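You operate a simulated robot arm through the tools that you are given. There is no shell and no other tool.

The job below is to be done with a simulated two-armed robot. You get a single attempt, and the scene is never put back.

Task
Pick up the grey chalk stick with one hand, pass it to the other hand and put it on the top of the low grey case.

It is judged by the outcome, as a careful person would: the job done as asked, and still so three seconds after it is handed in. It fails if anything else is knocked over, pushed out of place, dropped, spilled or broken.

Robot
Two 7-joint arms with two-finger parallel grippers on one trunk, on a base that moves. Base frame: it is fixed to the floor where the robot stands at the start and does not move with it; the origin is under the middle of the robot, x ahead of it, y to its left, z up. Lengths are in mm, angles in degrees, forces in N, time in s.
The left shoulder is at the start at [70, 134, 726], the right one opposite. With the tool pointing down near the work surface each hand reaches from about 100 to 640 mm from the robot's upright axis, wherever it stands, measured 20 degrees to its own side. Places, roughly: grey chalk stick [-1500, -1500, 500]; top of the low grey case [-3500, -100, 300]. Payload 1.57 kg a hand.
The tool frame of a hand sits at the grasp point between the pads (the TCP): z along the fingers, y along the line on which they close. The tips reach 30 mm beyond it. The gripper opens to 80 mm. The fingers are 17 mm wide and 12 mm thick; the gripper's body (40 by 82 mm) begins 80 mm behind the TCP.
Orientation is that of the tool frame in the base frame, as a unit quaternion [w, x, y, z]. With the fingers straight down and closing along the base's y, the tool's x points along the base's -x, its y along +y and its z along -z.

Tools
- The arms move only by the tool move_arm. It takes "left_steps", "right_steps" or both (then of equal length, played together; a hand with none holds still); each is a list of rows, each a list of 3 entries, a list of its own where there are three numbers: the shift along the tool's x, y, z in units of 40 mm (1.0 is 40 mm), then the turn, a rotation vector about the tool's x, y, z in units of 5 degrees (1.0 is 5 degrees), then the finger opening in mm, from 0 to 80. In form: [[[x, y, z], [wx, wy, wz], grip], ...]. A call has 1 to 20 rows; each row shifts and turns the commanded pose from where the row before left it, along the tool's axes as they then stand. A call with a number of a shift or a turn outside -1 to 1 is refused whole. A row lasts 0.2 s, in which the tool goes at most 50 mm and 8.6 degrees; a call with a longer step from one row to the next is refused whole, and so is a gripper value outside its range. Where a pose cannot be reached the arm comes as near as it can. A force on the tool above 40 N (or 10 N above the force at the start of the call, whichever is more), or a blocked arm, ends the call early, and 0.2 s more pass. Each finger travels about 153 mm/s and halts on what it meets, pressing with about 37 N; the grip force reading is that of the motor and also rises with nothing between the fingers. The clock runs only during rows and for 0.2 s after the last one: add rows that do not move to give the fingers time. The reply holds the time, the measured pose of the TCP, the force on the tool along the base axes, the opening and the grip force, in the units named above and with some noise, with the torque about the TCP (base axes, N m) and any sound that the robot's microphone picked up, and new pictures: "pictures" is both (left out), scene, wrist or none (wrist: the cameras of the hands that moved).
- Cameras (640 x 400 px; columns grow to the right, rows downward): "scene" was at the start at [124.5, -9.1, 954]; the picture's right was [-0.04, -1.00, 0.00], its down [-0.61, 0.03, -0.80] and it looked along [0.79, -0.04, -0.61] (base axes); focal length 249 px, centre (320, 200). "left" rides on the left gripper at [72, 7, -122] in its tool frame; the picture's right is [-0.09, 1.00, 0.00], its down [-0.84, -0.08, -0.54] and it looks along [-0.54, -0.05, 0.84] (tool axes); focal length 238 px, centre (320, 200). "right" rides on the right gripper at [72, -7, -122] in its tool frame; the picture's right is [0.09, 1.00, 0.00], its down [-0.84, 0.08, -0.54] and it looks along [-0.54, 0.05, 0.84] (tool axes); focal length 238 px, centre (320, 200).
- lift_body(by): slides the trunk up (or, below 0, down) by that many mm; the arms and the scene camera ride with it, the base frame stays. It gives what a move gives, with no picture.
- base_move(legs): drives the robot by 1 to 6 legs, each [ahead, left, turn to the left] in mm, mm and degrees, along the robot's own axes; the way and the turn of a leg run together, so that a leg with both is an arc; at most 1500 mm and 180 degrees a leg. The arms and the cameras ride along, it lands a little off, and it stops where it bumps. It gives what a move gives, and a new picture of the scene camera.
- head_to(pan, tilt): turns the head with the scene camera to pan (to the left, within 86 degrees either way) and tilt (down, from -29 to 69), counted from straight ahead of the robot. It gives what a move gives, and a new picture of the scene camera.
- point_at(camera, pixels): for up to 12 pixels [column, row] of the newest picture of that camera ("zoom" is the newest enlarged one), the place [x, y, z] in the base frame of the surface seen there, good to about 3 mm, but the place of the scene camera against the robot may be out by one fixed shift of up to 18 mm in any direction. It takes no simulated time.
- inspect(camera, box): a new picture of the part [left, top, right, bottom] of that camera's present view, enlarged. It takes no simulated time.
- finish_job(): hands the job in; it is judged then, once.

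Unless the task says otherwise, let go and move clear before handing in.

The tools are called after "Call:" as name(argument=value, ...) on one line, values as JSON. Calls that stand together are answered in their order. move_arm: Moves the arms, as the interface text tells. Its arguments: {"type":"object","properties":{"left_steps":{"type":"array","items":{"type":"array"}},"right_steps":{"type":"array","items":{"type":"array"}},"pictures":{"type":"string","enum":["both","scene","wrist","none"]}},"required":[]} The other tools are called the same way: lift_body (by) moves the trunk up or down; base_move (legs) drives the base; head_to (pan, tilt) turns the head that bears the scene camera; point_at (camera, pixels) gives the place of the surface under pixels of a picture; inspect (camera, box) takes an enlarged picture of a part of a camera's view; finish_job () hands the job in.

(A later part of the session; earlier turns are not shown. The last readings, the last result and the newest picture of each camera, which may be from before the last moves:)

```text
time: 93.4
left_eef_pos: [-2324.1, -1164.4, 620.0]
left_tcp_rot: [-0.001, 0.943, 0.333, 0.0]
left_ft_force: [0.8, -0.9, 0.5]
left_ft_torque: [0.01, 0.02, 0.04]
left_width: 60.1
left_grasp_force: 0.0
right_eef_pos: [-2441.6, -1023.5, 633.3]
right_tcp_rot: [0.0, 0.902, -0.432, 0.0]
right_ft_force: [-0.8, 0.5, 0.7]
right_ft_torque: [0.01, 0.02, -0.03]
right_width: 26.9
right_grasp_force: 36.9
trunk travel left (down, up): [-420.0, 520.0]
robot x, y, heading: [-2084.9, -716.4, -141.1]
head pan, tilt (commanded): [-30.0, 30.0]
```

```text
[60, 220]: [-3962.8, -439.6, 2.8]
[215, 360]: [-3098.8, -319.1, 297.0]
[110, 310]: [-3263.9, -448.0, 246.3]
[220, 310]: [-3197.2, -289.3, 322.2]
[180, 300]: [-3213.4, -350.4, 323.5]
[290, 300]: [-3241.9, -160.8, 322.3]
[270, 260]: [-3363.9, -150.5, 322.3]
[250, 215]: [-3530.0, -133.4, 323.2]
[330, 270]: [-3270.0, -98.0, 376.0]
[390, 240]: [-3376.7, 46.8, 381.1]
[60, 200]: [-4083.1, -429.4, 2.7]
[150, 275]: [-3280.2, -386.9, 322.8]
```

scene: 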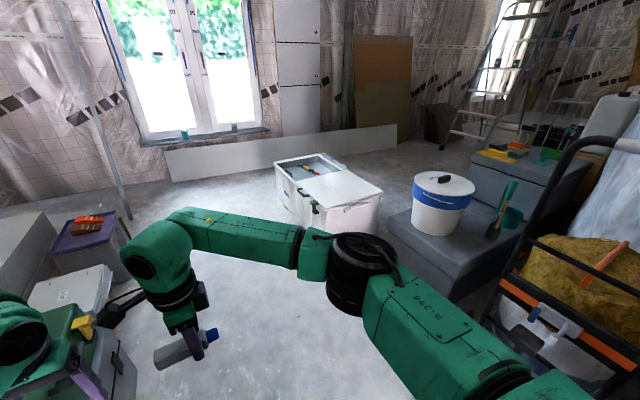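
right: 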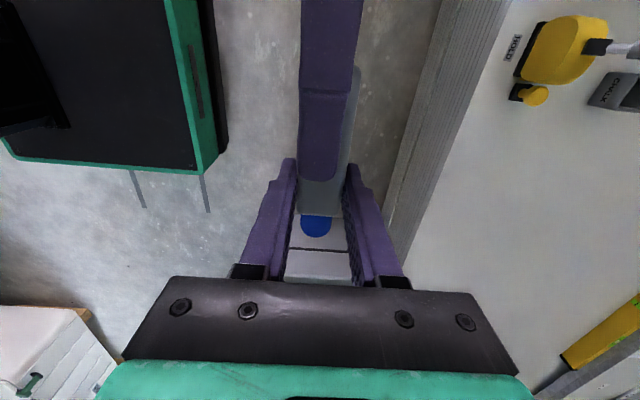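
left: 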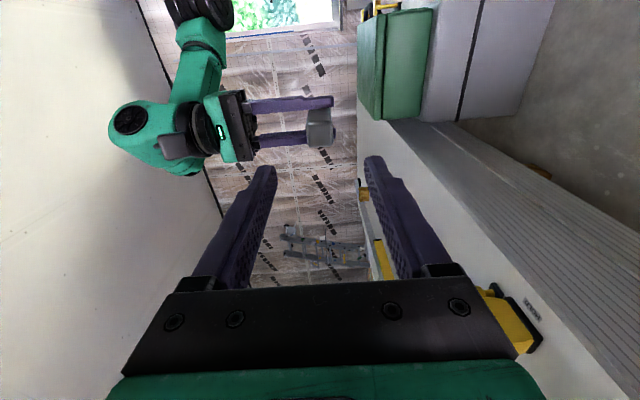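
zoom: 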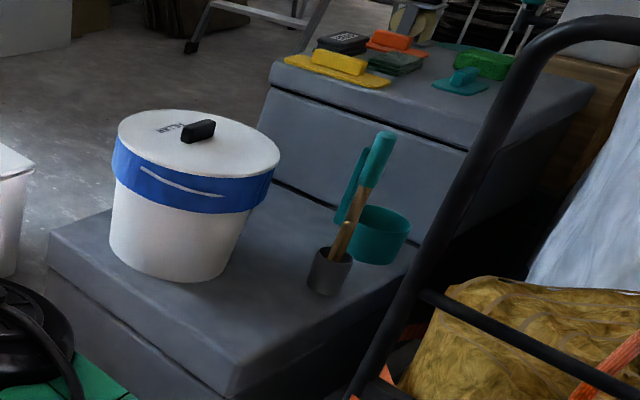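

The case top is at z≈322, carrying a bucket, a grey cup with a brush, and a teal pot; there's free space at the front corner around zoom (230,330). I'll measure its edges and the crate and dolly nearby.

Call:
point_at(camera="zoom", pixels=[[225, 385], [225, 392], [55, 245], [80, 262], [140, 318], [330, 335], [380, 305], [200, 270], [240, 255], [312, 285], [325, 290], [350, 285]])

Call:
point_at(camera="scene", pixels=[[345, 232], [377, 230], [380, 188], [310, 205], [392, 235], [560, 150], [515, 245], [505, 290], [470, 290], [490, 320], [445, 275], [520, 195]])

```text
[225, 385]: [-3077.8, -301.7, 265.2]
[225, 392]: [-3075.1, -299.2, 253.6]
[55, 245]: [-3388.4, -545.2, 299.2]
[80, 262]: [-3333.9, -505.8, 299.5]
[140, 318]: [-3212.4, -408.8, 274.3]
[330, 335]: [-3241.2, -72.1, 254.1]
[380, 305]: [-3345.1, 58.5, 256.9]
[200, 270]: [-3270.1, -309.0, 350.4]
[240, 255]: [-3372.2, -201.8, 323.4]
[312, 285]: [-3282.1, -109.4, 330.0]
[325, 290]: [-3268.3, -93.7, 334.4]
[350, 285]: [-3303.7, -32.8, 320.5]
```

```text
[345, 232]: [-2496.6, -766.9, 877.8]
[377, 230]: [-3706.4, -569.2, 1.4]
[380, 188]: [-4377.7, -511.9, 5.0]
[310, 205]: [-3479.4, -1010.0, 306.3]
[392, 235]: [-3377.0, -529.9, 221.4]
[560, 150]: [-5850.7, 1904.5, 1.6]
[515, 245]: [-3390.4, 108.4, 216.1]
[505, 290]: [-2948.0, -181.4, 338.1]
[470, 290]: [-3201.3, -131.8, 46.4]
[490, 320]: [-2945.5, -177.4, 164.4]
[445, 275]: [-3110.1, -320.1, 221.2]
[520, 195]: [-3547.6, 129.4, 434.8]
```

The case's front corner is near (-3085,-305), its near face runs toward (-3390,-545), and the dolly rail stands close to the corner at about (-2946,-179). I'll measure the dolly's tall parts and the bucket more carefully before choosing where to stand.

Call:
point_at(camera="scene", pixels=[[574, 150], [556, 180], [533, 230], [515, 268], [600, 142], [632, 145], [610, 300], [560, 330], [500, 330], [580, 380], [545, 290], [625, 345]])

Call:
head_to(pan=-65, tilt=25)

```text
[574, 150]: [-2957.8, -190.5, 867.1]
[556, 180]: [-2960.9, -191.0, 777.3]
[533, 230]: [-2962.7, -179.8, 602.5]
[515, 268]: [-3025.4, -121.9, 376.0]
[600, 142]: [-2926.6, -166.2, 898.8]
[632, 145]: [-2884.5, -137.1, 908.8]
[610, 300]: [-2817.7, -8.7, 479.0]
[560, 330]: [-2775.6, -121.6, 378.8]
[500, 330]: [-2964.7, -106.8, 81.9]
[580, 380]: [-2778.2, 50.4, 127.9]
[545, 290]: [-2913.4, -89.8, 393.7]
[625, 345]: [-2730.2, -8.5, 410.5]
```

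```text
time: 94.4
left_eef_pos: [-2323.6, -1164.8, 621.2]
left_tcp_rot: [0.0, 0.943, 0.332, 0.0]
left_ft_force: [0.0, 0.5, -0.2]
left_ft_torque: [0.0, 0.02, -0.03]
left_width: 60.2
left_grasp_force: 0.2
right_eef_pos: [-2441.5, -1024.2, 632.2]
right_tcp_rot: [0.0, 0.901, -0.433, 0.0]
right_ft_force: [0.0, -0.6, -0.2]
right_ft_torque: [-0.02, 0.01, 0.0]
right_width: 26.8
right_grasp_force: 36.7
trunk travel left (down, up): [-420.0, 520.0]
robot x, y, heading: [-2082.6, -712.3, -141.6]
head pan, tilt (commanded): [-65.0, 25.0]
```

scene: 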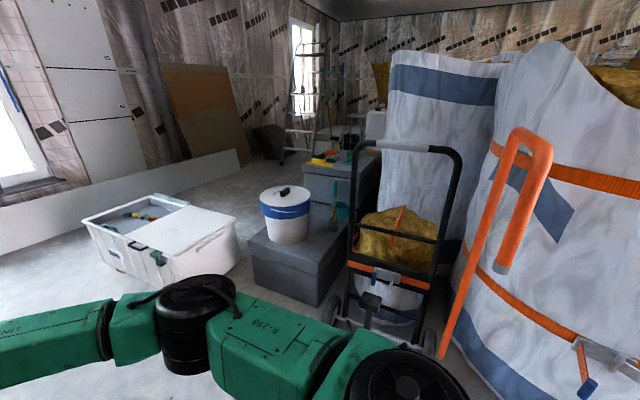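

The dolly's near rail is vertical at about (-2960,-190) up to z≈910. Before travelling I'll turn the right hand back to neutral yaw (chalk fore-and-aft, camera toward the robot), which will keep it away from the bucket when placing.

Call:
move_arm(right_steps=[[[0, 0, 0], [0, 0, -1], 15], [[0, 0, 0], [0, 0, -1], 15], [[0, 0, 0], [0, 0, -1], 15], [[0, 0, 0], [0, 0, -1], 15], [[0, 0, 0], [0, 0, -1], 15], [[0, 0, 0], [0, 0, -1], 15], [[0, 0, 0], [0, 0, -1], 15], [[0, 0, 0], [0, 0, -1], 15], [[0, 0, 0], [0, 0, -1], 15], [[0, 0, 0], [0, 0, -1], 15], [[0, 0, 0], [0, 0, -1], 15], [[0, 0, 0], [0, 0, -1], 15], [[0, 0, 0], [0, 0, -1], 15], [[0, 0, 0], [0, 0, -1], 15], [[0, 0, 0], [0, 0, -1], 15], [[0, 0, 0], [0, 0, -1], 15], [[0, 0, 0], [0, 0, -1], 15], [[0, 0, 0], [0, 0, -1], 15]], pictures="wrist")

Call:
point_at(camera="scene", pixels=[[442, 350], [480, 240], [520, 140], [340, 325], [425, 345], [370, 310], [235, 265], [205, 285], [180, 275], [285, 190], [285, 240], [264, 205]])

```text
time: 98.2
left_eef_pos: [-2323.8, -1165.2, 621.9]
left_tcp_rot: [0.0, 0.943, 0.332, 0.0]
left_ft_force: [-0.6, -0.3, 0.7]
left_ft_torque: [0.01, 0.03, -0.03]
left_width: 60.0
left_grasp_force: 0.0
right_eef_pos: [-2441.6, -1024.6, 632.5]
right_tcp_rot: [0.0, 0.943, 0.332, 0.0]
right_ft_force: [-0.5, 0.3, 0.5]
right_ft_torque: [-0.01, 0.02, 0.02]
right_width: 26.8
right_grasp_force: 36.9
trunk travel left (down, up): [-420.0, 520.0]
robot x, y, heading: [-2083.8, -714.1, -140.9]
head pan, tilt (commanded): [-65.0, 25.0]
```

right: 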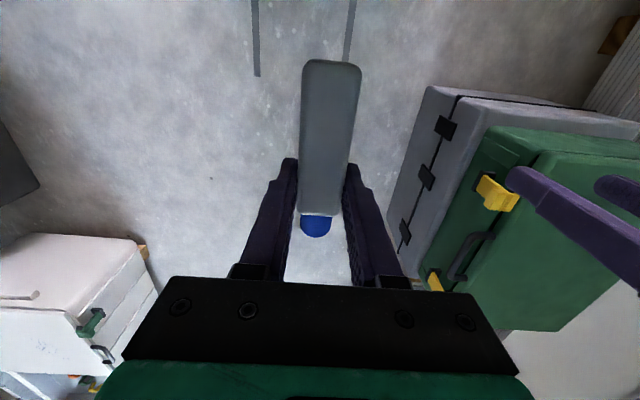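

```text
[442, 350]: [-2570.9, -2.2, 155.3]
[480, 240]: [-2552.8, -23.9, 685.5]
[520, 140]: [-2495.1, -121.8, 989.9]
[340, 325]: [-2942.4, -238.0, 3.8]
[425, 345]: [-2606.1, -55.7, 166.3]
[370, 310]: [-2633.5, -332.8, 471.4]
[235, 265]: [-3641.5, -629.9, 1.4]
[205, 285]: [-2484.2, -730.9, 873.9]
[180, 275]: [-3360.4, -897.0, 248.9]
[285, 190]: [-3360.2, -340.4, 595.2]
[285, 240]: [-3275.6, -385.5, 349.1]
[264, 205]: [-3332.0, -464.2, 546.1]
```

The chalk lies along the right hand's tool x with the blue tip ahead, and the bucket's lid is at z≈595. I'll draw the left hand back and up so it will clear the bucket, and shift the right hand 100 mm right.

Call:
move_arm(left_steps=[[[0.85, 0.24, -0.5], [0, 0, 0], 60], [[0.85, 0.24, -0.5], [0, 0, 0], 40], [[0.85, 0.24, -0.5], [0, 0, 0], 20], [[0.85, 0.24, -0.5], [0, 0, 0], 20], [[0.85, 0.24, -0.5], [0, 0, 0], 20], [[0, 0, 0], [0, 0, 0], 20]], right_steps=[[[0, -0.5, 0], [0, 0, 0], 15], [[0, -0.5, 0], [0, 0, 0], 15], [[0, -0.5, 0], [0, 0, 0], 15], [[0, -0.5, 0], [0, 0, 0], 15], [[0, -0.5, 0], [0, 0, 0], 15], [[0, 0, 0], [0, 0, 0], 15]], pictures="none")

Call:
lift_body(by=200)

Call:
base_move(legs=[[0, 0, -110.8]])

```text
time: 99.6
left_eef_pos: [-2192.0, -1109.6, 701.3]
left_tcp_rot: [0.0, 0.943, 0.331, 0.0]
left_ft_force: [0.4, -0.1, 0.7]
left_ft_torque: [-0.01, 0.01, -0.01]
left_width: 19.9
left_grasp_force: 0.1
left hand out of reach, approached as far as the arm can: row 5
right_eef_pos: [-2504.1, -944.9, 633.7]
right_tcp_rot: [0.0, 0.944, 0.33, 0.0]
right_ft_force: [-0.1, -0.3, -0.8]
right_ft_torque: [-0.02, -0.02, -0.01]
right_width: 27.2
right_grasp_force: 37.3
trunk travel left (down, up): [-420.0, 520.0]
robot x, y, heading: [-2084.3, -710.8, -141.4]
head pan, tilt (commanded): [-65.0, 25.0]
```

```text
time: 101.8
left_eef_pos: [-2194.2, -1109.0, 901.8]
left_tcp_rot: [0.0, 0.943, 0.333, 0.0]
left_ft_force: [1.6, 0.2, -0.1]
left_ft_torque: [0.03, -0.02, 0.0]
left_width: 20.1
left_grasp_force: 0.1
right_eef_pos: [-2505.3, -946.7, 833.2]
right_tcp_rot: [0.0, 0.944, 0.331, 0.0]
right_ft_force: [0.8, -0.5, -0.6]
right_ft_torque: [0.01, -0.02, 0.01]
right_width: 27.0
right_grasp_force: 37.0
trunk travel left (down, up): [-620.0, 320.0]
robot x, y, heading: [-2082.0, -709.5, -141.3]
head pan, tilt (commanded): [-65.0, 25.0]
```

```text
time: 106.8
left_eef_pos: [-2415.8, -468.4, 901.6]
left_tcp_rot: [0.0, 0.811, -0.585, 0.0]
left_ft_force: [0.0, -0.3, 0.7]
left_ft_torque: [0.02, -0.02, 0.0]
left_width: 20.1
left_grasp_force: 0.0
right_eef_pos: [-2153.4, -235.3, 833.4]
right_tcp_rot: [0.0, 0.81, -0.586, 0.001]
right_ft_force: [-0.3, -0.4, -0.4]
right_ft_torque: [0.02, 0.01, 0.0]
right_width: 27.0
right_grasp_force: 37.6
trunk travel left (down, up): [-620.0, 320.0]
robot x, y, heading: [-2080.2, -715.5, 108.0]
head pan, tilt (commanded): [-65.0, 25.0]
```

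scene: 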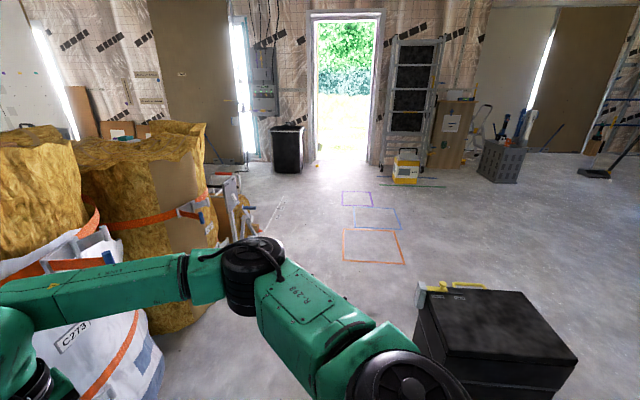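

Facing 108° now, hands high. I'll back up 120 mm first, then strafe left along y≈-850 to about (-3050,-880), which keeps the hands well clear of the orange and black dolly uprights.

Call:
base_move(legs=[[-120, 0, 0], [262, 973, 0]])

Call:
head_to(pan=0, tilt=50)

```text
time: 112.8
left_eef_pos: [-3379.9, -639.0, 901.5]
left_tcp_rot: [0.001, 0.812, -0.584, 0.0]
left_ft_force: [-0.3, 0.9, 0.3]
left_ft_torque: [0.0, 0.0, -0.03]
left_width: 20.2
left_grasp_force: 0.0
right_eef_pos: [-3118.8, -403.8, 834.0]
right_tcp_rot: [0.0, 0.811, -0.585, 0.0]
right_ft_force: [-0.4, -0.9, -1.4]
right_ft_torque: [0.02, -0.03, -0.02]
right_width: 27.0
right_grasp_force: 37.0
trunk travel left (down, up): [-620.0, 320.0]
robot x, y, heading: [-3045.0, -878.6, 108.6]
head pan, tilt (commanded): [-65.0, 25.0]
```

scene: 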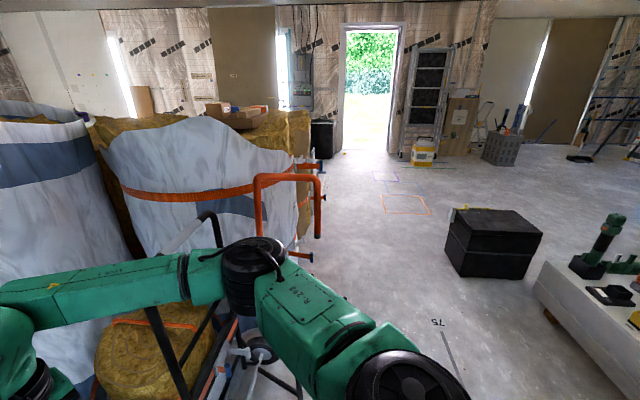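

```text
time: 114.2
left_eef_pos: [-3379.0, -638.3, 902.4]
left_tcp_rot: [-0.001, 0.811, -0.585, 0.0]
left_ft_force: [-1.4, -0.7, -0.6]
left_ft_torque: [-0.02, -0.03, 0.04]
left_width: 20.0
left_grasp_force: 0.1
right_eef_pos: [-3120.2, -402.2, 834.3]
right_tcp_rot: [0.0, 0.811, -0.585, 0.0]
right_ft_force: [-0.1, 0.2, -1.2]
right_ft_torque: [0.01, 0.01, 0.01]
right_width: 26.9
right_grasp_force: 37.1
trunk travel left (down, up): [-620.0, 320.0]
robot x, y, heading: [-3043.7, -881.7, 108.5]
head pan, tilt (commanded): [0.0, 50.0]
```

scene: 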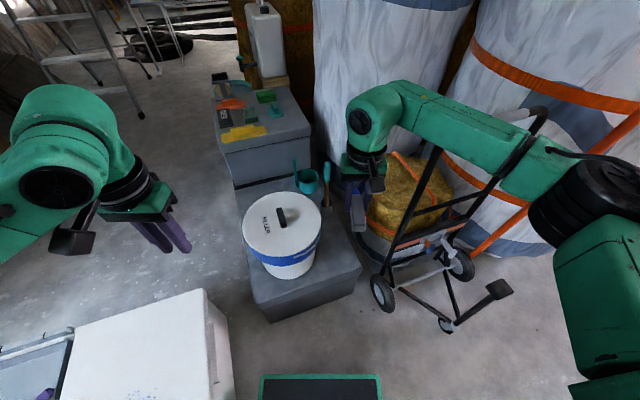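

This is a clear top view: the low grey case spans (237–362, 180–320) with the bucket at (283,230), and free space near its right corner around (335,265). I'll measure it and the crate's clearance.

Call:
inspect(camera="scene", box=[220, 160, 400, 330])

Call:
point_at(camera="scene", pixels=[[358, 268], [272, 308], [265, 300], [335, 270], [335, 240], [325, 215], [345, 225], [320, 235], [205, 292], [228, 372], [318, 375], [262, 385]])

```text
2.35 times, centred on (310, 245) of scene
```

zoom: 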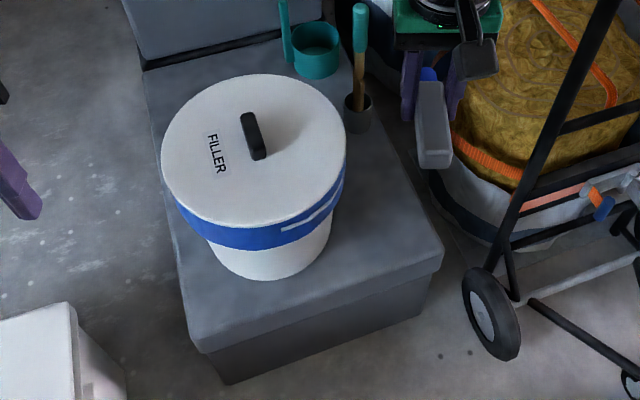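

```text
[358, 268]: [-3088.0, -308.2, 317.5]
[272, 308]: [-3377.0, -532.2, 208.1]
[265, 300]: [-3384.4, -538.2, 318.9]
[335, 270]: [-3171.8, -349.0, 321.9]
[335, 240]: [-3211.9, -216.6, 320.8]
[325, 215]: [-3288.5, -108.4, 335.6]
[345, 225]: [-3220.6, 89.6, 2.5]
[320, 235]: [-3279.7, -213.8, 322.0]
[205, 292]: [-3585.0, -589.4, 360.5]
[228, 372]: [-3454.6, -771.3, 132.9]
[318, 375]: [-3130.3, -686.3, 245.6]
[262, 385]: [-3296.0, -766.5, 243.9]
```

I'll fit the bucket's lid circle and the free patch more exactly from the zoomed picture.

Call:
point_at(camera="zoom", pixels=[[166, 170], [250, 79], [342, 150], [262, 224], [190, 110], [320, 105], [250, 150], [300, 270], [360, 215], [345, 125], [358, 128], [372, 115]])

Call:
point_at(camera="scene", pixels=[[358, 203], [365, 232], [356, 228], [386, 285], [413, 240], [437, 160]])

```text
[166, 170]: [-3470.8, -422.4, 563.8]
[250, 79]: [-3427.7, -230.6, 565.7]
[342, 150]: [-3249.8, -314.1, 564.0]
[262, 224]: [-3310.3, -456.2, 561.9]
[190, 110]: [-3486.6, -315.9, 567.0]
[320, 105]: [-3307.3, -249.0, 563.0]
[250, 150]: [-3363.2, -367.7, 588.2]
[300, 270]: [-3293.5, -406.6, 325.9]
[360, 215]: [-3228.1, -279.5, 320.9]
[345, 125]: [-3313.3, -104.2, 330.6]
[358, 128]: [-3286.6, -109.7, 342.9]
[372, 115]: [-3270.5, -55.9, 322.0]
```

```text
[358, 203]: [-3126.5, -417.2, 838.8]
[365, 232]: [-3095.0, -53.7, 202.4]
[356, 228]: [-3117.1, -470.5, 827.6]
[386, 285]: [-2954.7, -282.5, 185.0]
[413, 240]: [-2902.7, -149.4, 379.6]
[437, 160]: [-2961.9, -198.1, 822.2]
```

Comparing with the hand's own readings, the scene camera reads about (-13,-6,+3) mm off; corrected, the case's corner is near (-3075,-302), top z≈318, and the bucket's lid circle is centred near (-3359,-334) with radius ~127. I'll move 150 mm ahead and 18 mm right, putting the right hand over the free corner patch.

Call:
base_move(legs=[[150, -18, 0]])

Call:
head_to(pan=0, tilt=60)

```text
time: 115.6
left_eef_pos: [-3411.0, -491.8, 901.8]
left_tcp_rot: [0.0, 0.811, -0.585, -0.001]
left_ft_force: [0.0, 0.5, 0.8]
left_ft_torque: [0.02, -0.01, -0.02]
left_width: 20.0
left_grasp_force: 0.1
right_eef_pos: [-3149.5, -254.1, 833.6]
right_tcp_rot: [0.0, 0.811, -0.585, 0.0]
right_ft_force: [-0.1, 0.1, -0.9]
right_ft_torque: [-0.03, 0.01, -0.01]
right_width: 27.3
right_grasp_force: 36.4
trunk travel left (down, up): [-620.0, 320.0]
robot x, y, heading: [-3076.5, -732.4, 108.6]
head pan, tilt (commanded): [0.0, 50.0]
```

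scene: 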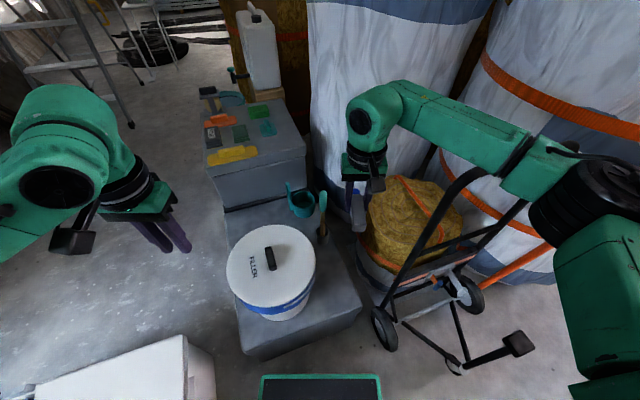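

```text
time: 116.3
left_eef_pos: [-3410.5, -489.6, 901.8]
left_tcp_rot: [0.0, 0.812, -0.584, -0.001]
left_ft_force: [0.9, 0.3, -0.1]
left_ft_torque: [0.01, 0.01, 0.02]
left_width: 20.0
left_grasp_force: 0.1
right_eef_pos: [-3149.2, -255.9, 833.6]
right_tcp_rot: [0.0, 0.811, -0.585, 0.0]
right_ft_force: [0.0, -0.4, -1.1]
right_ft_torque: [0.0, 0.01, -0.03]
right_width: 26.9
right_grasp_force: 37.4
trunk travel left (down, up): [-620.0, 320.0]
robot x, y, heading: [-3074.6, -736.6, 108.1]
head pan, tilt (commanded): [0.0, 60.0]
```

scene: 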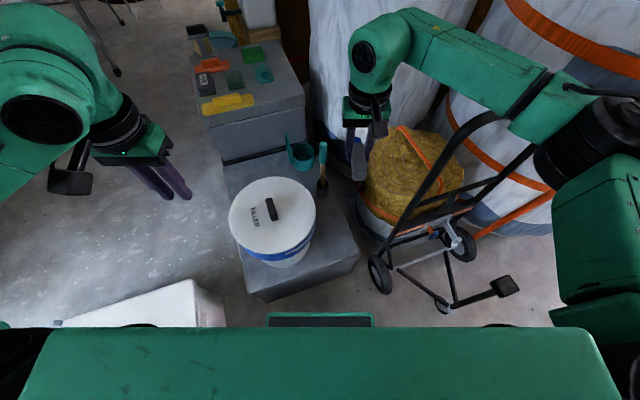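

The right hand is over the free patch, but the dolly's handle loop at (495,115) looks near the right forearm in this view; I'll measure how far apart they really are before lowering.

Call:
point_at(camera="scene", pixels=[[495, 115], [470, 135], [440, 175], [530, 160], [500, 90], [525, 115], [560, 130], [590, 160], [600, 250], [560, 105], [450, 60], [515, 135]])

Call:
inspect(camera="scene", box=[340, 30, 640, 218])

Call:
inspect(camera="right", box=[0, 0, 640, 400])

```text
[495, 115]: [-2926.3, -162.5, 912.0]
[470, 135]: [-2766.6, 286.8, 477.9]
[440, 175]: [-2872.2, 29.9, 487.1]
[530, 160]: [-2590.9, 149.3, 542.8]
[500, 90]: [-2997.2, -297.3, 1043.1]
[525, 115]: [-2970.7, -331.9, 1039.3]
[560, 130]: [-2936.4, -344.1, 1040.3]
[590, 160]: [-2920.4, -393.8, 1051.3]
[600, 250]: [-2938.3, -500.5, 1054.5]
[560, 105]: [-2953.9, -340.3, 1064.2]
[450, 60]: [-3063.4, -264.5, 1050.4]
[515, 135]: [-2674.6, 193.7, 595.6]
```

```text
2.13 times, centred on (490, 124) of scene
```

zoom: 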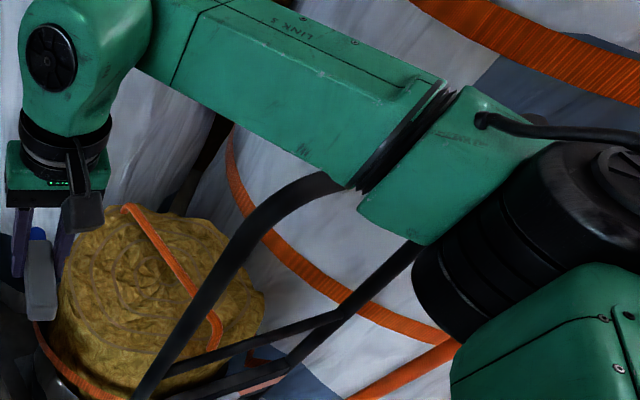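

```text
1.00 times, centred on (320, 200) of right (not enlarged: the box is as wide or as high as the picture)
```

zoom: 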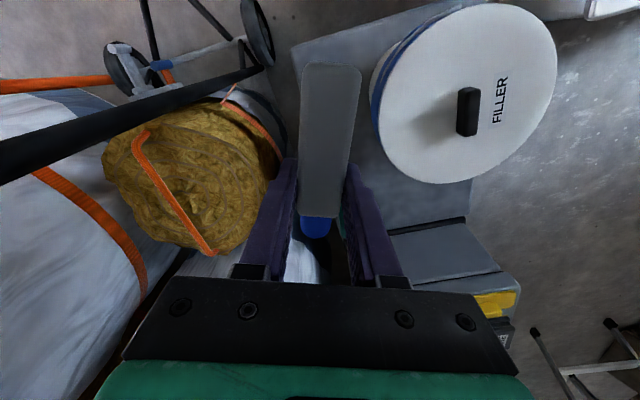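

The forearm is horizontally about 160 mm from the dolly's rail, so a straight vertical descent keeps roughly 100 mm clear. I'll lower the trunk by 230 mm (left hand stays above the bucket's lid) and check.

Call:
lift_body(by=-230)

Call:
move_arm(right_steps=[[[0, 0, 0], [0, 0, 0], 15]], pictures="both")

```text
time: 118.7
left_eef_pos: [-3410.3, -491.9, 671.8]
left_tcp_rot: [0.0, 0.812, -0.584, 0.0]
left_ft_force: [0.2, -0.7, -0.6]
left_ft_torque: [-0.01, 0.02, -0.01]
left_width: 20.0
left_grasp_force: 0.1
right_eef_pos: [-3150.4, -256.4, 603.6]
right_tcp_rot: [0.0, 0.811, -0.586, 0.0]
right_ft_force: [0.3, -0.2, -0.7]
right_ft_torque: [-0.03, -0.01, -0.02]
right_width: 26.7
right_grasp_force: 37.3
trunk travel left (down, up): [-390.0, 550.0]
robot x, y, heading: [-3073.8, -734.3, 108.6]
head pan, tilt (commanded): [0.0, 60.0]
```

```text
time: 119.1
left_eef_pos: [-3410.0, -490.6, 671.5]
left_tcp_rot: [0.0, 0.811, -0.585, 0.001]
left_ft_force: [-0.7, -0.2, 0.3]
left_ft_torque: [0.03, -0.01, 0.03]
left_width: 20.2
left_grasp_force: 0.0
right_eef_pos: [-3150.2, -255.7, 603.6]
right_tcp_rot: [0.0, 0.811, -0.585, 0.0]
right_ft_force: [0.4, -0.4, -0.9]
right_ft_torque: [0.01, 0.06, 0.0]
right_width: 27.1
right_grasp_force: 37.1
trunk travel left (down, up): [-390.0, 550.0]
robot x, y, heading: [-3075.0, -730.4, 108.5]
head pan, tilt (commanded): [0.0, 60.0]
```

scene: 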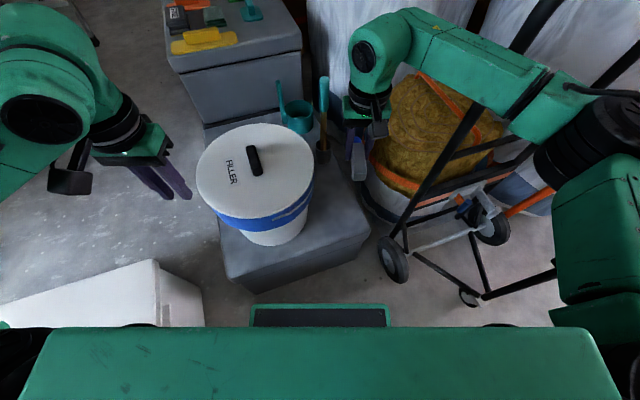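
right: 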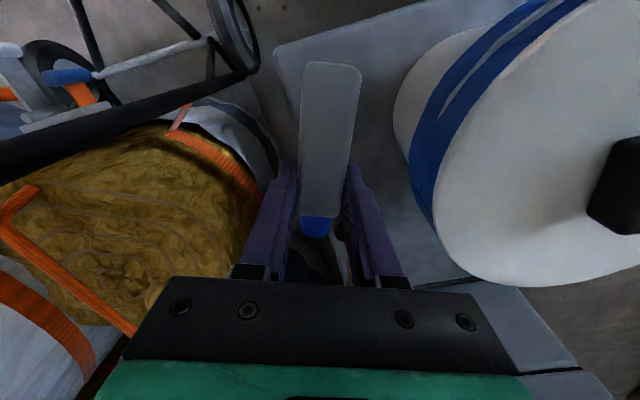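

The wrist view now shows the case's corner at about (278,45) and its top between the chalk and the bucket. I'll measure the corner, edges and bucket with this camera, which is the accurate one.

Call:
inspect(camera="right", box=[200, 0, 440, 150])

Call:
point_at(camera="right", pixels=[[285, 50], [282, 75], [295, 52], [330, 38], [370, 25], [295, 110], [375, 100], [390, 160], [400, 200], [420, 240], [285, 110], [380, 240]])

Call:
point_at(camera="right", pixels=[[320, 260], [345, 265], [300, 250], [320, 240], [400, 110], [415, 170], [440, 180], [450, 240], [500, 275], [345, 235], [330, 275], [310, 275]])

```text
2.67 times, centred on (320, 75) of right
```

zoom: 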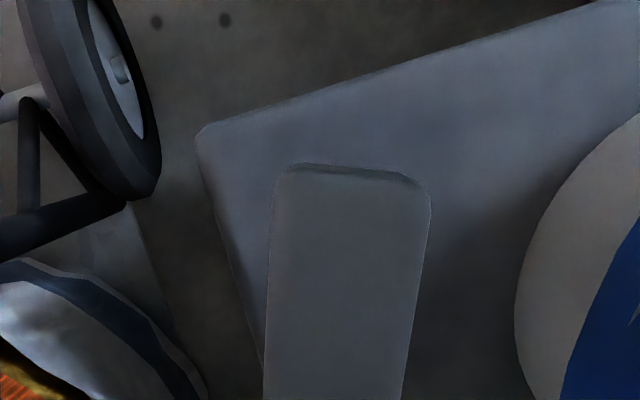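

```text
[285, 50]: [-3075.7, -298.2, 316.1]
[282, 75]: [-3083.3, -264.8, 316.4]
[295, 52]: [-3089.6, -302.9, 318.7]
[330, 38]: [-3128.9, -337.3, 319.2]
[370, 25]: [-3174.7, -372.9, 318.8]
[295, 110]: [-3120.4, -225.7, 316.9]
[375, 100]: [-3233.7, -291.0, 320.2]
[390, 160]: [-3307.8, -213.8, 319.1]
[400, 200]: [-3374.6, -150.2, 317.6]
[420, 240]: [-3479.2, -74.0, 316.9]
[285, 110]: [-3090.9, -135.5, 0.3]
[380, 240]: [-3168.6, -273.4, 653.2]
```

```text
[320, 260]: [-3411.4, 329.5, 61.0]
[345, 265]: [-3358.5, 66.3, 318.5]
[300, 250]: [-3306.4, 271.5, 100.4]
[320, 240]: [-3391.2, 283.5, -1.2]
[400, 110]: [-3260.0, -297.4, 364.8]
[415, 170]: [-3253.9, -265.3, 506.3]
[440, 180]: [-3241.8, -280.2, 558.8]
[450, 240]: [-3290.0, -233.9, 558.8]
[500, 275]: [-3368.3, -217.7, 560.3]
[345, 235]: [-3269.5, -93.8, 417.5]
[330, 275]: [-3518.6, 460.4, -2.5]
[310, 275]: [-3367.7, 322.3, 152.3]
```

With the wrist camera the corner is near (-3064,-295), top z≈318, and the hand is 44 mm and 84 mm in from the two edges, about 93 mm from the bucket's rim. I'll shift 15 mm ahead and 8 mm left, then descend 140 mm with the arm.

Call:
move_arm(right_steps=[[[-0.375, 0.2, 0], [0, 0, 0], 15], [[0, 0, 0.7], [0, 0, 0], 15], [[0, 0, 0.7], [0, 0, 0], 15], [[0, 0, 0.7], [0, 0, 0], 15], [[0, 0, 0.7], [0, 0, 0], 15], [[0, 0, 0.7], [0, 0, 0], 15], [[0, 0, 0], [0, 0, 0], 15], [[0, 0, 0], [0, 0, 0], 15]], pictures="both")

```text
time: 120.9
left_eef_pos: [-3410.8, -491.7, 671.6]
left_tcp_rot: [-0.001, 0.812, -0.584, -0.001]
left_ft_force: [-0.2, 0.7, 0.3]
left_ft_torque: [0.0, 0.04, 0.01]
left_width: 19.9
left_grasp_force: 0.0
right_eef_pos: [-3161.9, -243.9, 462.9]
right_tcp_rot: [0.0, 0.811, -0.585, 0.0]
right_ft_force: [-0.9, 0.2, -0.6]
right_ft_torque: [0.02, 0.01, -0.01]
right_width: 26.7
right_grasp_force: 36.8
trunk travel left (down, up): [-390.0, 550.0]
robot x, y, heading: [-3074.9, -736.1, 108.3]
head pan, tilt (commanded): [0.0, 60.0]
```

scene: 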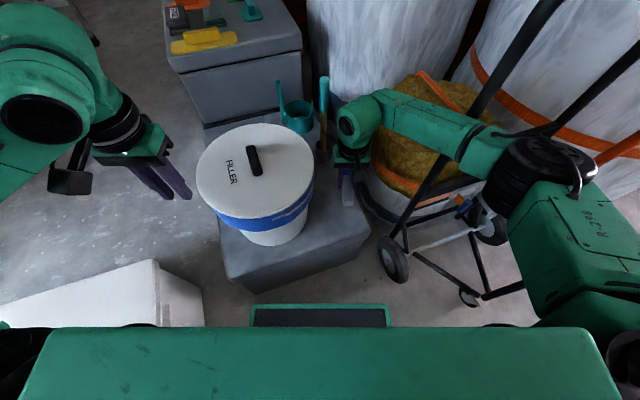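
right: 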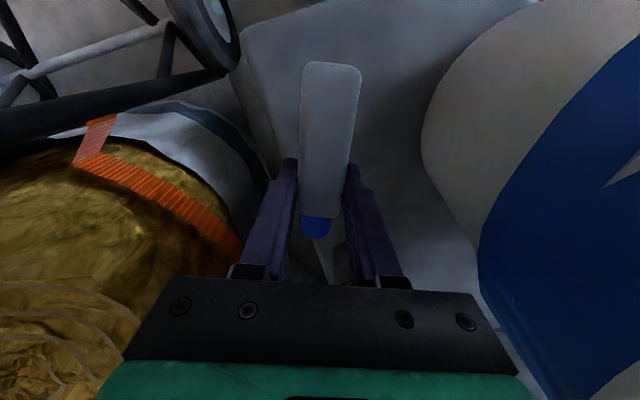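

The hand is beside the bucket with room. Before going lower I'll check the right forearm and elbow's distance to the dolly's rail, and the case edge in the wrist view.

Call:
point_at(camera="scene", pixels=[[500, 85], [470, 125], [450, 155], [425, 190], [470, 155], [500, 175], [440, 115], [420, 130], [540, 150], [545, 175], [530, 30], [590, 165]])

Call:
point_at(camera="right", pixels=[[245, 45], [250, 40], [275, 120], [280, 140], [268, 150], [400, 100], [420, 150], [440, 210], [340, 250], [320, 265], [470, 60], [390, 180]])

Call:
inspect(camera="scene", box=[300, 50, 620, 250])

```text
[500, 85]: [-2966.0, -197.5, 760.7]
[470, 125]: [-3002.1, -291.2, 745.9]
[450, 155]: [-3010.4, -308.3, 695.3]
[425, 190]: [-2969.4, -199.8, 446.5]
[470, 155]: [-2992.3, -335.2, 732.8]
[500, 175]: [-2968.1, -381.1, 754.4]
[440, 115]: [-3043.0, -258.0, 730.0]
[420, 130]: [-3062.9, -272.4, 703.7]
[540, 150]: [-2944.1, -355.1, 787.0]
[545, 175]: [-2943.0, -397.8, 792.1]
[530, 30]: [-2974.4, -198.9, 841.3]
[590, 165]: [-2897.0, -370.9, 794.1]
```

```text
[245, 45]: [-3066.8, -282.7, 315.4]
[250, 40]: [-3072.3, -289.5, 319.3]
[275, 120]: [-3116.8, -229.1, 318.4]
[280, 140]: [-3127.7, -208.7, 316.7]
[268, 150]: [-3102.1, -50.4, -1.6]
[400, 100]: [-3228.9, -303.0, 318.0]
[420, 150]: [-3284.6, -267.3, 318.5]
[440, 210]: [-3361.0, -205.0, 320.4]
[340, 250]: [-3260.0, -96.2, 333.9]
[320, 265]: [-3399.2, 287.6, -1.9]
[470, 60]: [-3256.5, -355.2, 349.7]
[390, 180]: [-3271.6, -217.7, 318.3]
```

```text
2.00 times, centred on (460, 150) of scene
```

zoom: 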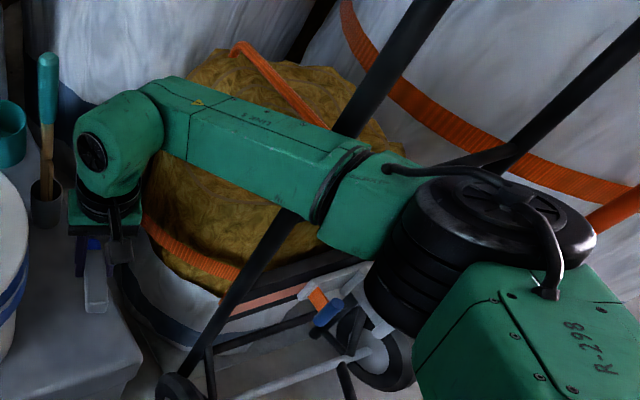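

The forearm's far side is roughly 70–80 mm from the dolly rail here. To keep that gap unchanged I'll do the rest mainly with the trunk: first move the left hand 100 mm further left, away from the bucket.

Call:
move_arm(left_steps=[[[0, 0.8, 0], [0, 0, 0], 20], [[0, 0.8, 0], [0, 0, 0], 20], [[0, 0.8, 0], [0, 0, 0], 20], [[0, 0, 0], [0, 0, 0], 20]], pictures="both")

```text
time: 121.9
left_eef_pos: [-3502.5, -522.7, 671.6]
left_tcp_rot: [0.0, 0.812, -0.584, 0.0]
left_ft_force: [0.7, 0.9, -0.5]
left_ft_torque: [-0.01, -0.03, 0.02]
left_width: 20.1
left_grasp_force: 0.0
right_eef_pos: [-3164.0, -244.5, 463.0]
right_tcp_rot: [0.0, 0.811, -0.585, -0.001]
right_ft_force: [0.3, 0.2, -0.5]
right_ft_torque: [-0.04, -0.01, 0.0]
right_width: 26.8
right_grasp_force: 37.2
trunk travel left (down, up): [-390.0, 550.0]
robot x, y, heading: [-3074.3, -731.4, 108.3]
head pan, tilt (commanded): [0.0, 60.0]
```

scene: 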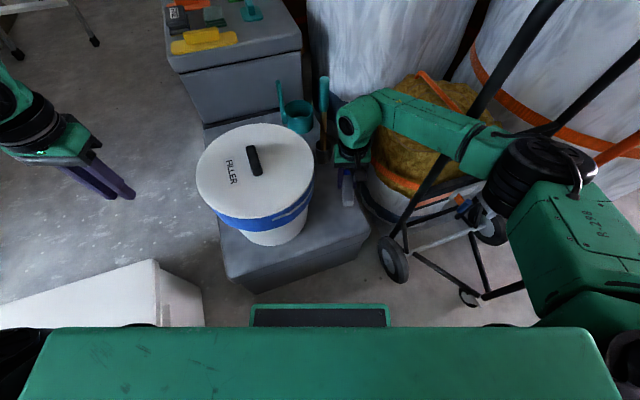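
left: 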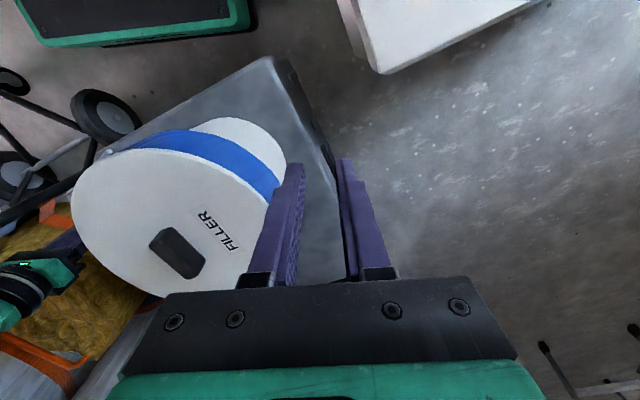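

The left hand is now well clear of the bucket. I'll lower the trunk by 90 mm, which brings the right fingertips to about 25 mm above the case top.

Call:
lift_body(by=-90)

Call:
move_arm(right_steps=[[[0, 0, 0], [0, 0, 0], 15]], pictures="both")

```text
time: 123.2
left_eef_pos: [-3501.9, -521.4, 581.0]
left_tcp_rot: [0.0, 0.812, -0.584, 0.0]
left_ft_force: [0.0, -0.4, 0.7]
left_ft_torque: [0.0, 0.01, 0.01]
left_width: 19.7
left_grasp_force: 0.1
right_eef_pos: [-3162.5, -243.0, 373.7]
right_tcp_rot: [0.0, 0.811, -0.585, 0.001]
right_ft_force: [0.2, -0.3, -1.1]
right_ft_torque: [0.04, 0.0, 0.0]
right_width: 26.8
right_grasp_force: 36.2
trunk travel left (down, up): [-300.0, 640.0]
robot x, y, heading: [-3079.6, -735.2, 108.2]
head pan, tilt (commanded): [0.0, 60.0]
```

```text
time: 123.6
left_eef_pos: [-3502.4, -522.0, 581.6]
left_tcp_rot: [0.0, 0.812, -0.584, -0.001]
left_ft_force: [-0.3, -0.1, -0.4]
left_ft_torque: [-0.04, 0.01, 0.01]
left_width: 20.1
left_grasp_force: 0.1
right_eef_pos: [-3161.8, -243.7, 374.2]
right_tcp_rot: [-0.001, 0.812, -0.584, 0.0]
right_ft_force: [0.5, 0.8, -1.2]
right_ft_torque: [0.02, 0.02, 0.01]
right_width: 27.0
right_grasp_force: 36.5
trunk travel left (down, up): [-300.0, 640.0]
robot x, y, heading: [-3076.2, -728.4, 108.4]
head pan, tilt (commanded): [0.0, 60.0]
```

scene: 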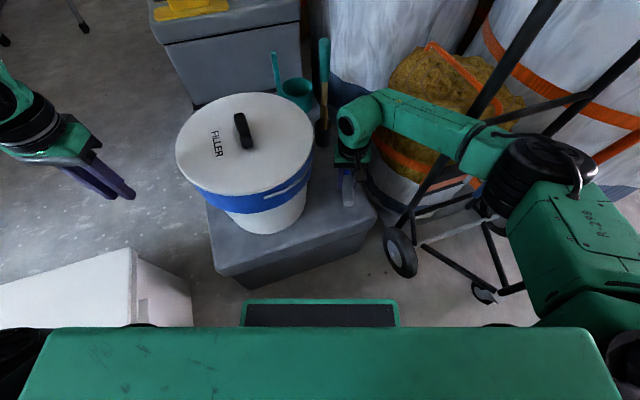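
right: 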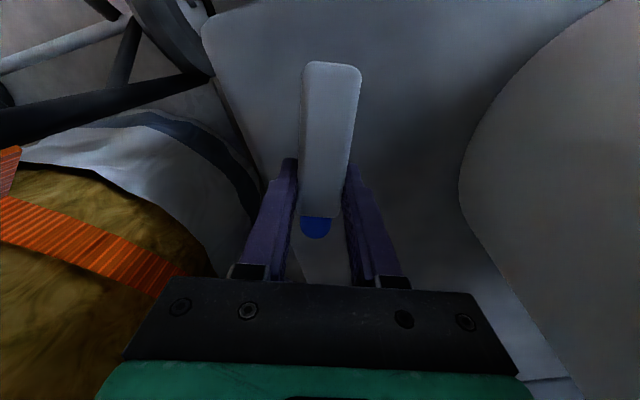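

Tips are now about 26 mm above the case top and the chalk sits over it with margin on both sides. I'll lower the last bit slowly with the arm.

Call:
move_arm(right_steps=[[[0, 0, 0.25], [0, 0, 0], 15], [[0, 0, 0.2], [0, 0, 0], 15], [[0, 0, 0.1], [0, 0, 0], 15], [[0, 0, 0], [0, 0, 0], 15]], pictures="wrist")

```text
time: 124.6
left_eef_pos: [-3503.2, -521.6, 582.1]
left_tcp_rot: [0.0, 0.812, -0.584, 0.0]
left_ft_force: [-0.7, -0.1, -0.4]
left_ft_torque: [-0.03, 0.01, -0.03]
left_width: 19.8
left_grasp_force: 0.1
right_eef_pos: [-3162.5, -243.3, 351.8]
right_tcp_rot: [0.001, 0.811, -0.585, -0.001]
right_ft_force: [0.5, -0.4, -1.0]
right_ft_torque: [0.01, 0.01, -0.02]
right_width: 26.9
right_grasp_force: 36.5
trunk travel left (down, up): [-300.0, 640.0]
robot x, y, heading: [-3075.5, -729.5, 108.5]
head pan, tilt (commanded): [0.0, 60.0]
```

right: 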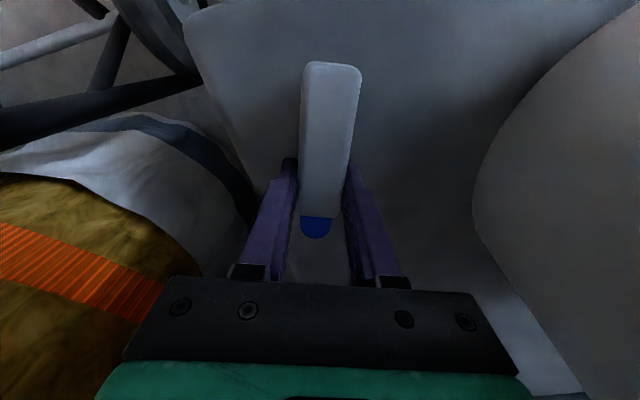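

Call:
point_at(camera="right", pixels=[[330, 90], [340, 150], [280, 90], [390, 100], [380, 160], [325, 205], [270, 145], [330, 250], [400, 200], [215, 60]])

Call:
move_arm(right_steps=[[[0, 0, 0.05], [0, 0, 0], 15], [[0, 0, 0.04], [0, 0, 0], 15], [[0, 0, 0], [0, 0, 0], 15]], pictures="none")

```text
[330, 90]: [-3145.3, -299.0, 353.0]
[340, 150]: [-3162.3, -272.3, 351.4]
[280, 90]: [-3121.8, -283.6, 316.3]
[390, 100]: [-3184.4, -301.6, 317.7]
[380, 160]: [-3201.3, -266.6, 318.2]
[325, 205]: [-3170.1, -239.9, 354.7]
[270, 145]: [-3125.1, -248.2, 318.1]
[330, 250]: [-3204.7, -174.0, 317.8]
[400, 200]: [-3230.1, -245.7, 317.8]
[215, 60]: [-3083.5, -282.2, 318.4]
```

```text
time: 125.4
left_eef_pos: [-3502.0, -522.4, 582.7]
left_tcp_rot: [-0.001, 0.811, -0.584, 0.0]
left_ft_force: [-0.7, 0.0, -0.2]
left_ft_torque: [-0.01, 0.04, 0.05]
left_width: 19.9
left_grasp_force: 0.1
right_eef_pos: [-3161.5, -245.6, 350.3]
right_tcp_rot: [-0.001, 0.811, -0.585, -0.001]
right_ft_force: [3.3, 1.3, 13.6]
right_ft_torque: [-0.06, -0.17, 0.11]
right_width: 27.0
right_grasp_force: 37.4
trunk travel left (down, up): [-300.0, 640.0]
robot x, y, heading: [-3078.0, -732.4, 108.5]
head pan, tilt (commanded): [0.0, 60.0]
```

Contact with the case top shows as 13.6 N upward at TCP z≈350, chalk level at z≈352 on its upper face. I'll ease off 1 mm and open the fingers.

Call:
move_arm(right_steps=[[[0, 0, -0.03], [0, 0, 0], 15], [[0, 0, 0], [0, 0, 0], 29], [[0, 0, 0], [0, 0, 0], 34], [[0, 0, 0], [0, 0, 0], 42], [[0, 0, 0], [0, 0, 0], 52], [[0, 0, 0], [0, 0, 0], 52]], pictures="both")

```text
time: 126.8
left_eef_pos: [-3501.1, -522.9, 583.1]
left_tcp_rot: [0.0, 0.812, -0.584, -0.001]
left_ft_force: [0.0, -0.6, 0.1]
left_ft_torque: [0.01, 0.03, -0.02]
left_width: 20.2
left_grasp_force: 0.1
right_eef_pos: [-3163.4, -244.9, 350.4]
right_tcp_rot: [0.001, 0.812, -0.584, -0.003]
right_ft_force: [-2.5, 1.0, 7.6]
right_ft_torque: [0.14, -0.29, -0.07]
right_width: 50.7
right_grasp_force: 0.1
trunk travel left (down, up): [-300.0, 640.0]
robot x, y, heading: [-3077.3, -735.9, 108.4]
head pan, tilt (commanded): [0.0, 60.0]
```

scene: 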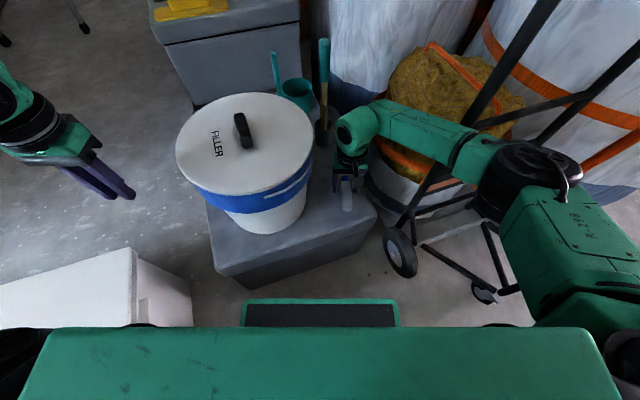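
right: 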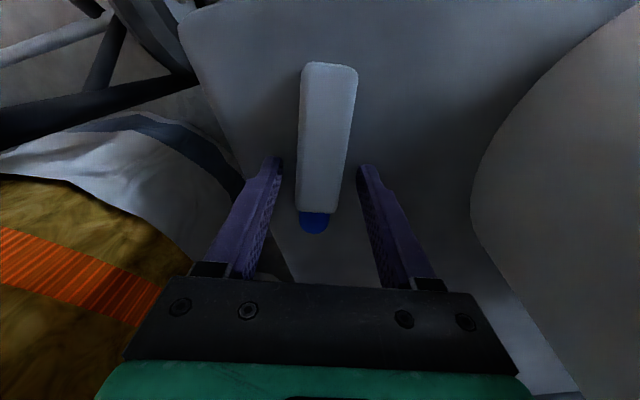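

The chalk lies flat on the case (300–357, 62–232) with the fingers open on both sides. I'll lift the hand straight up, clear of it.

Call:
move_arm(right_steps=[[[0, 0, -0.2], [0, 0, 0], 52], [[0, 0, -0.5], [0, 0, 0], 52], [[0, 0, -0.7], [0, 0, 0], 52], [[0, 0, -0.7], [0, 0, 0], 52], [[0, 0, -0.7], [0, 0, 0], 52], [[0, 0, 0], [0, 0, 0], 52]], pictures="both")

```text
time: 128.2
left_eef_pos: [-3502.0, -521.7, 582.5]
left_tcp_rot: [0.0, 0.812, -0.584, 0.0]
left_ft_force: [0.3, 0.6, -0.5]
left_ft_torque: [0.01, -0.02, 0.0]
left_width: 20.1
left_grasp_force: 0.1
right_eef_pos: [-3161.8, -244.3, 462.5]
right_tcp_rot: [0.0, 0.811, -0.586, 0.0]
right_ft_force: [0.0, 0.1, -0.7]
right_ft_torque: [0.0, -0.01, 0.01]
right_width: 51.9
right_grasp_force: 0.1
trunk travel left (down, up): [-300.0, 640.0]
robot x, y, heading: [-3075.4, -729.6, 108.2]
head pan, tilt (commanded): [0.0, 60.0]
```

scene: 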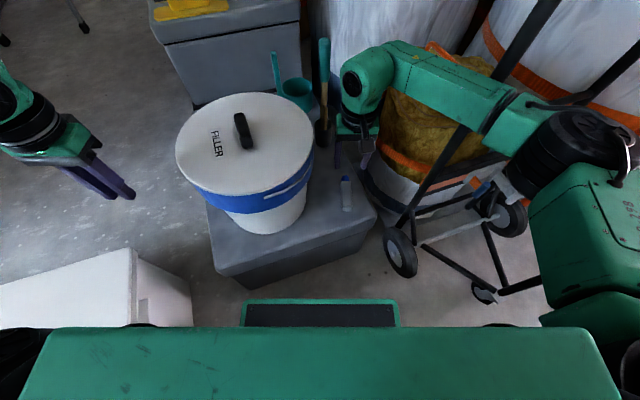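
right: 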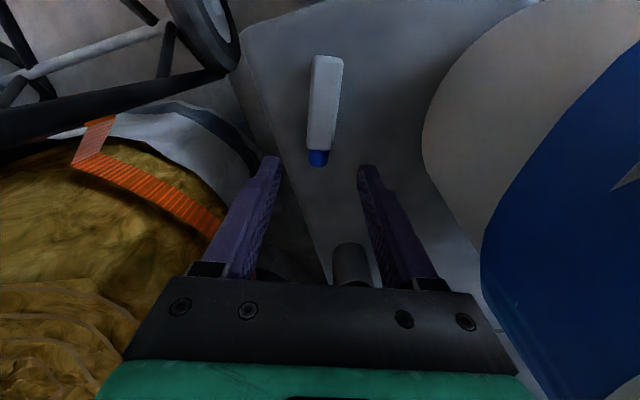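

The chalk rests flat on the case top at (325,105) in the wrist view, with margin to both edges and the bucket undisturbed. I'll raise the trunk and back the robot off a little, then check once more.

Call:
lift_body(by=150)

Call:
base_move(legs=[[-180, 0, 0]])

Call:
inspect(camera="scene", box=[200, 60, 420, 260])

```text
time: 129.9
left_eef_pos: [-3502.3, -521.3, 731.2]
left_tcp_rot: [-0.001, 0.812, -0.584, 0.0]
left_ft_force: [0.7, 0.8, -0.3]
left_ft_torque: [0.01, 0.0, 0.01]
left_width: 20.0
left_grasp_force: 0.2
right_eef_pos: [-3162.2, -243.5, 611.5]
right_tcp_rot: [0.0, 0.811, -0.585, 0.0]
right_ft_force: [-0.3, -0.2, -0.3]
right_ft_torque: [-0.02, 0.01, 0.01]
right_width: 51.9
right_grasp_force: 0.0
trunk travel left (down, up): [-450.0, 490.0]
robot x, y, heading: [-3076.7, -732.8, 108.2]
head pan, tilt (commanded): [0.0, 60.0]
```

```text
time: 131.4
left_eef_pos: [-3445.2, -694.9, 732.9]
left_tcp_rot: [0.001, 0.811, -0.585, 0.0]
left_ft_force: [0.6, 0.4, -0.1]
left_ft_torque: [-0.03, 0.01, 0.03]
left_width: 20.1
left_grasp_force: 0.1
right_eef_pos: [-3105.8, -416.4, 611.5]
right_tcp_rot: [0.0, 0.812, -0.584, -0.001]
right_ft_force: [-0.3, 0.0, -0.4]
right_ft_torque: [0.03, -0.01, -0.02]
right_width: 51.9
right_grasp_force: 0.0
trunk travel left (down, up): [-450.0, 490.0]
robot x, y, heading: [-3021.3, -908.1, 108.4]
head pan, tilt (commanded): [0.0, 60.0]
```

scene: 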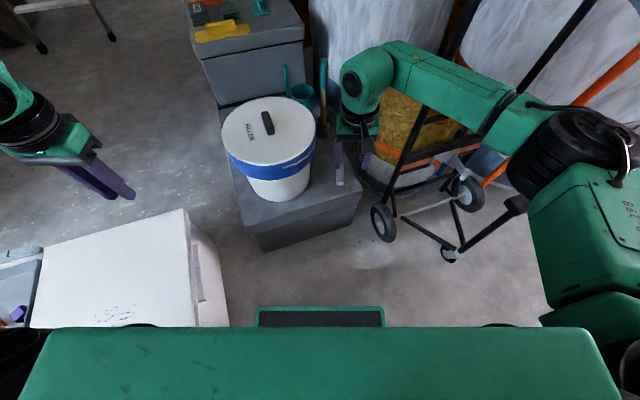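

```text
2.00 times, centred on (310, 160) of scene
```

zoom: 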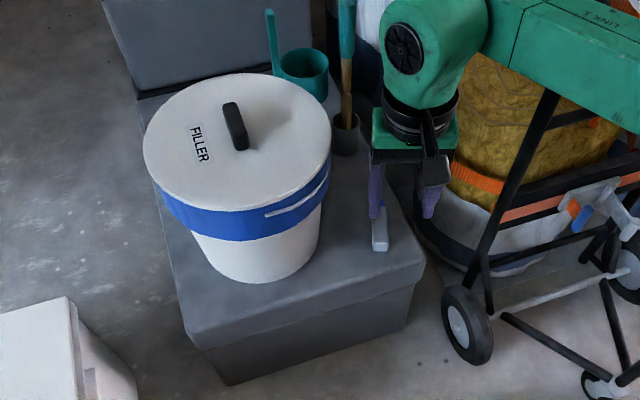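

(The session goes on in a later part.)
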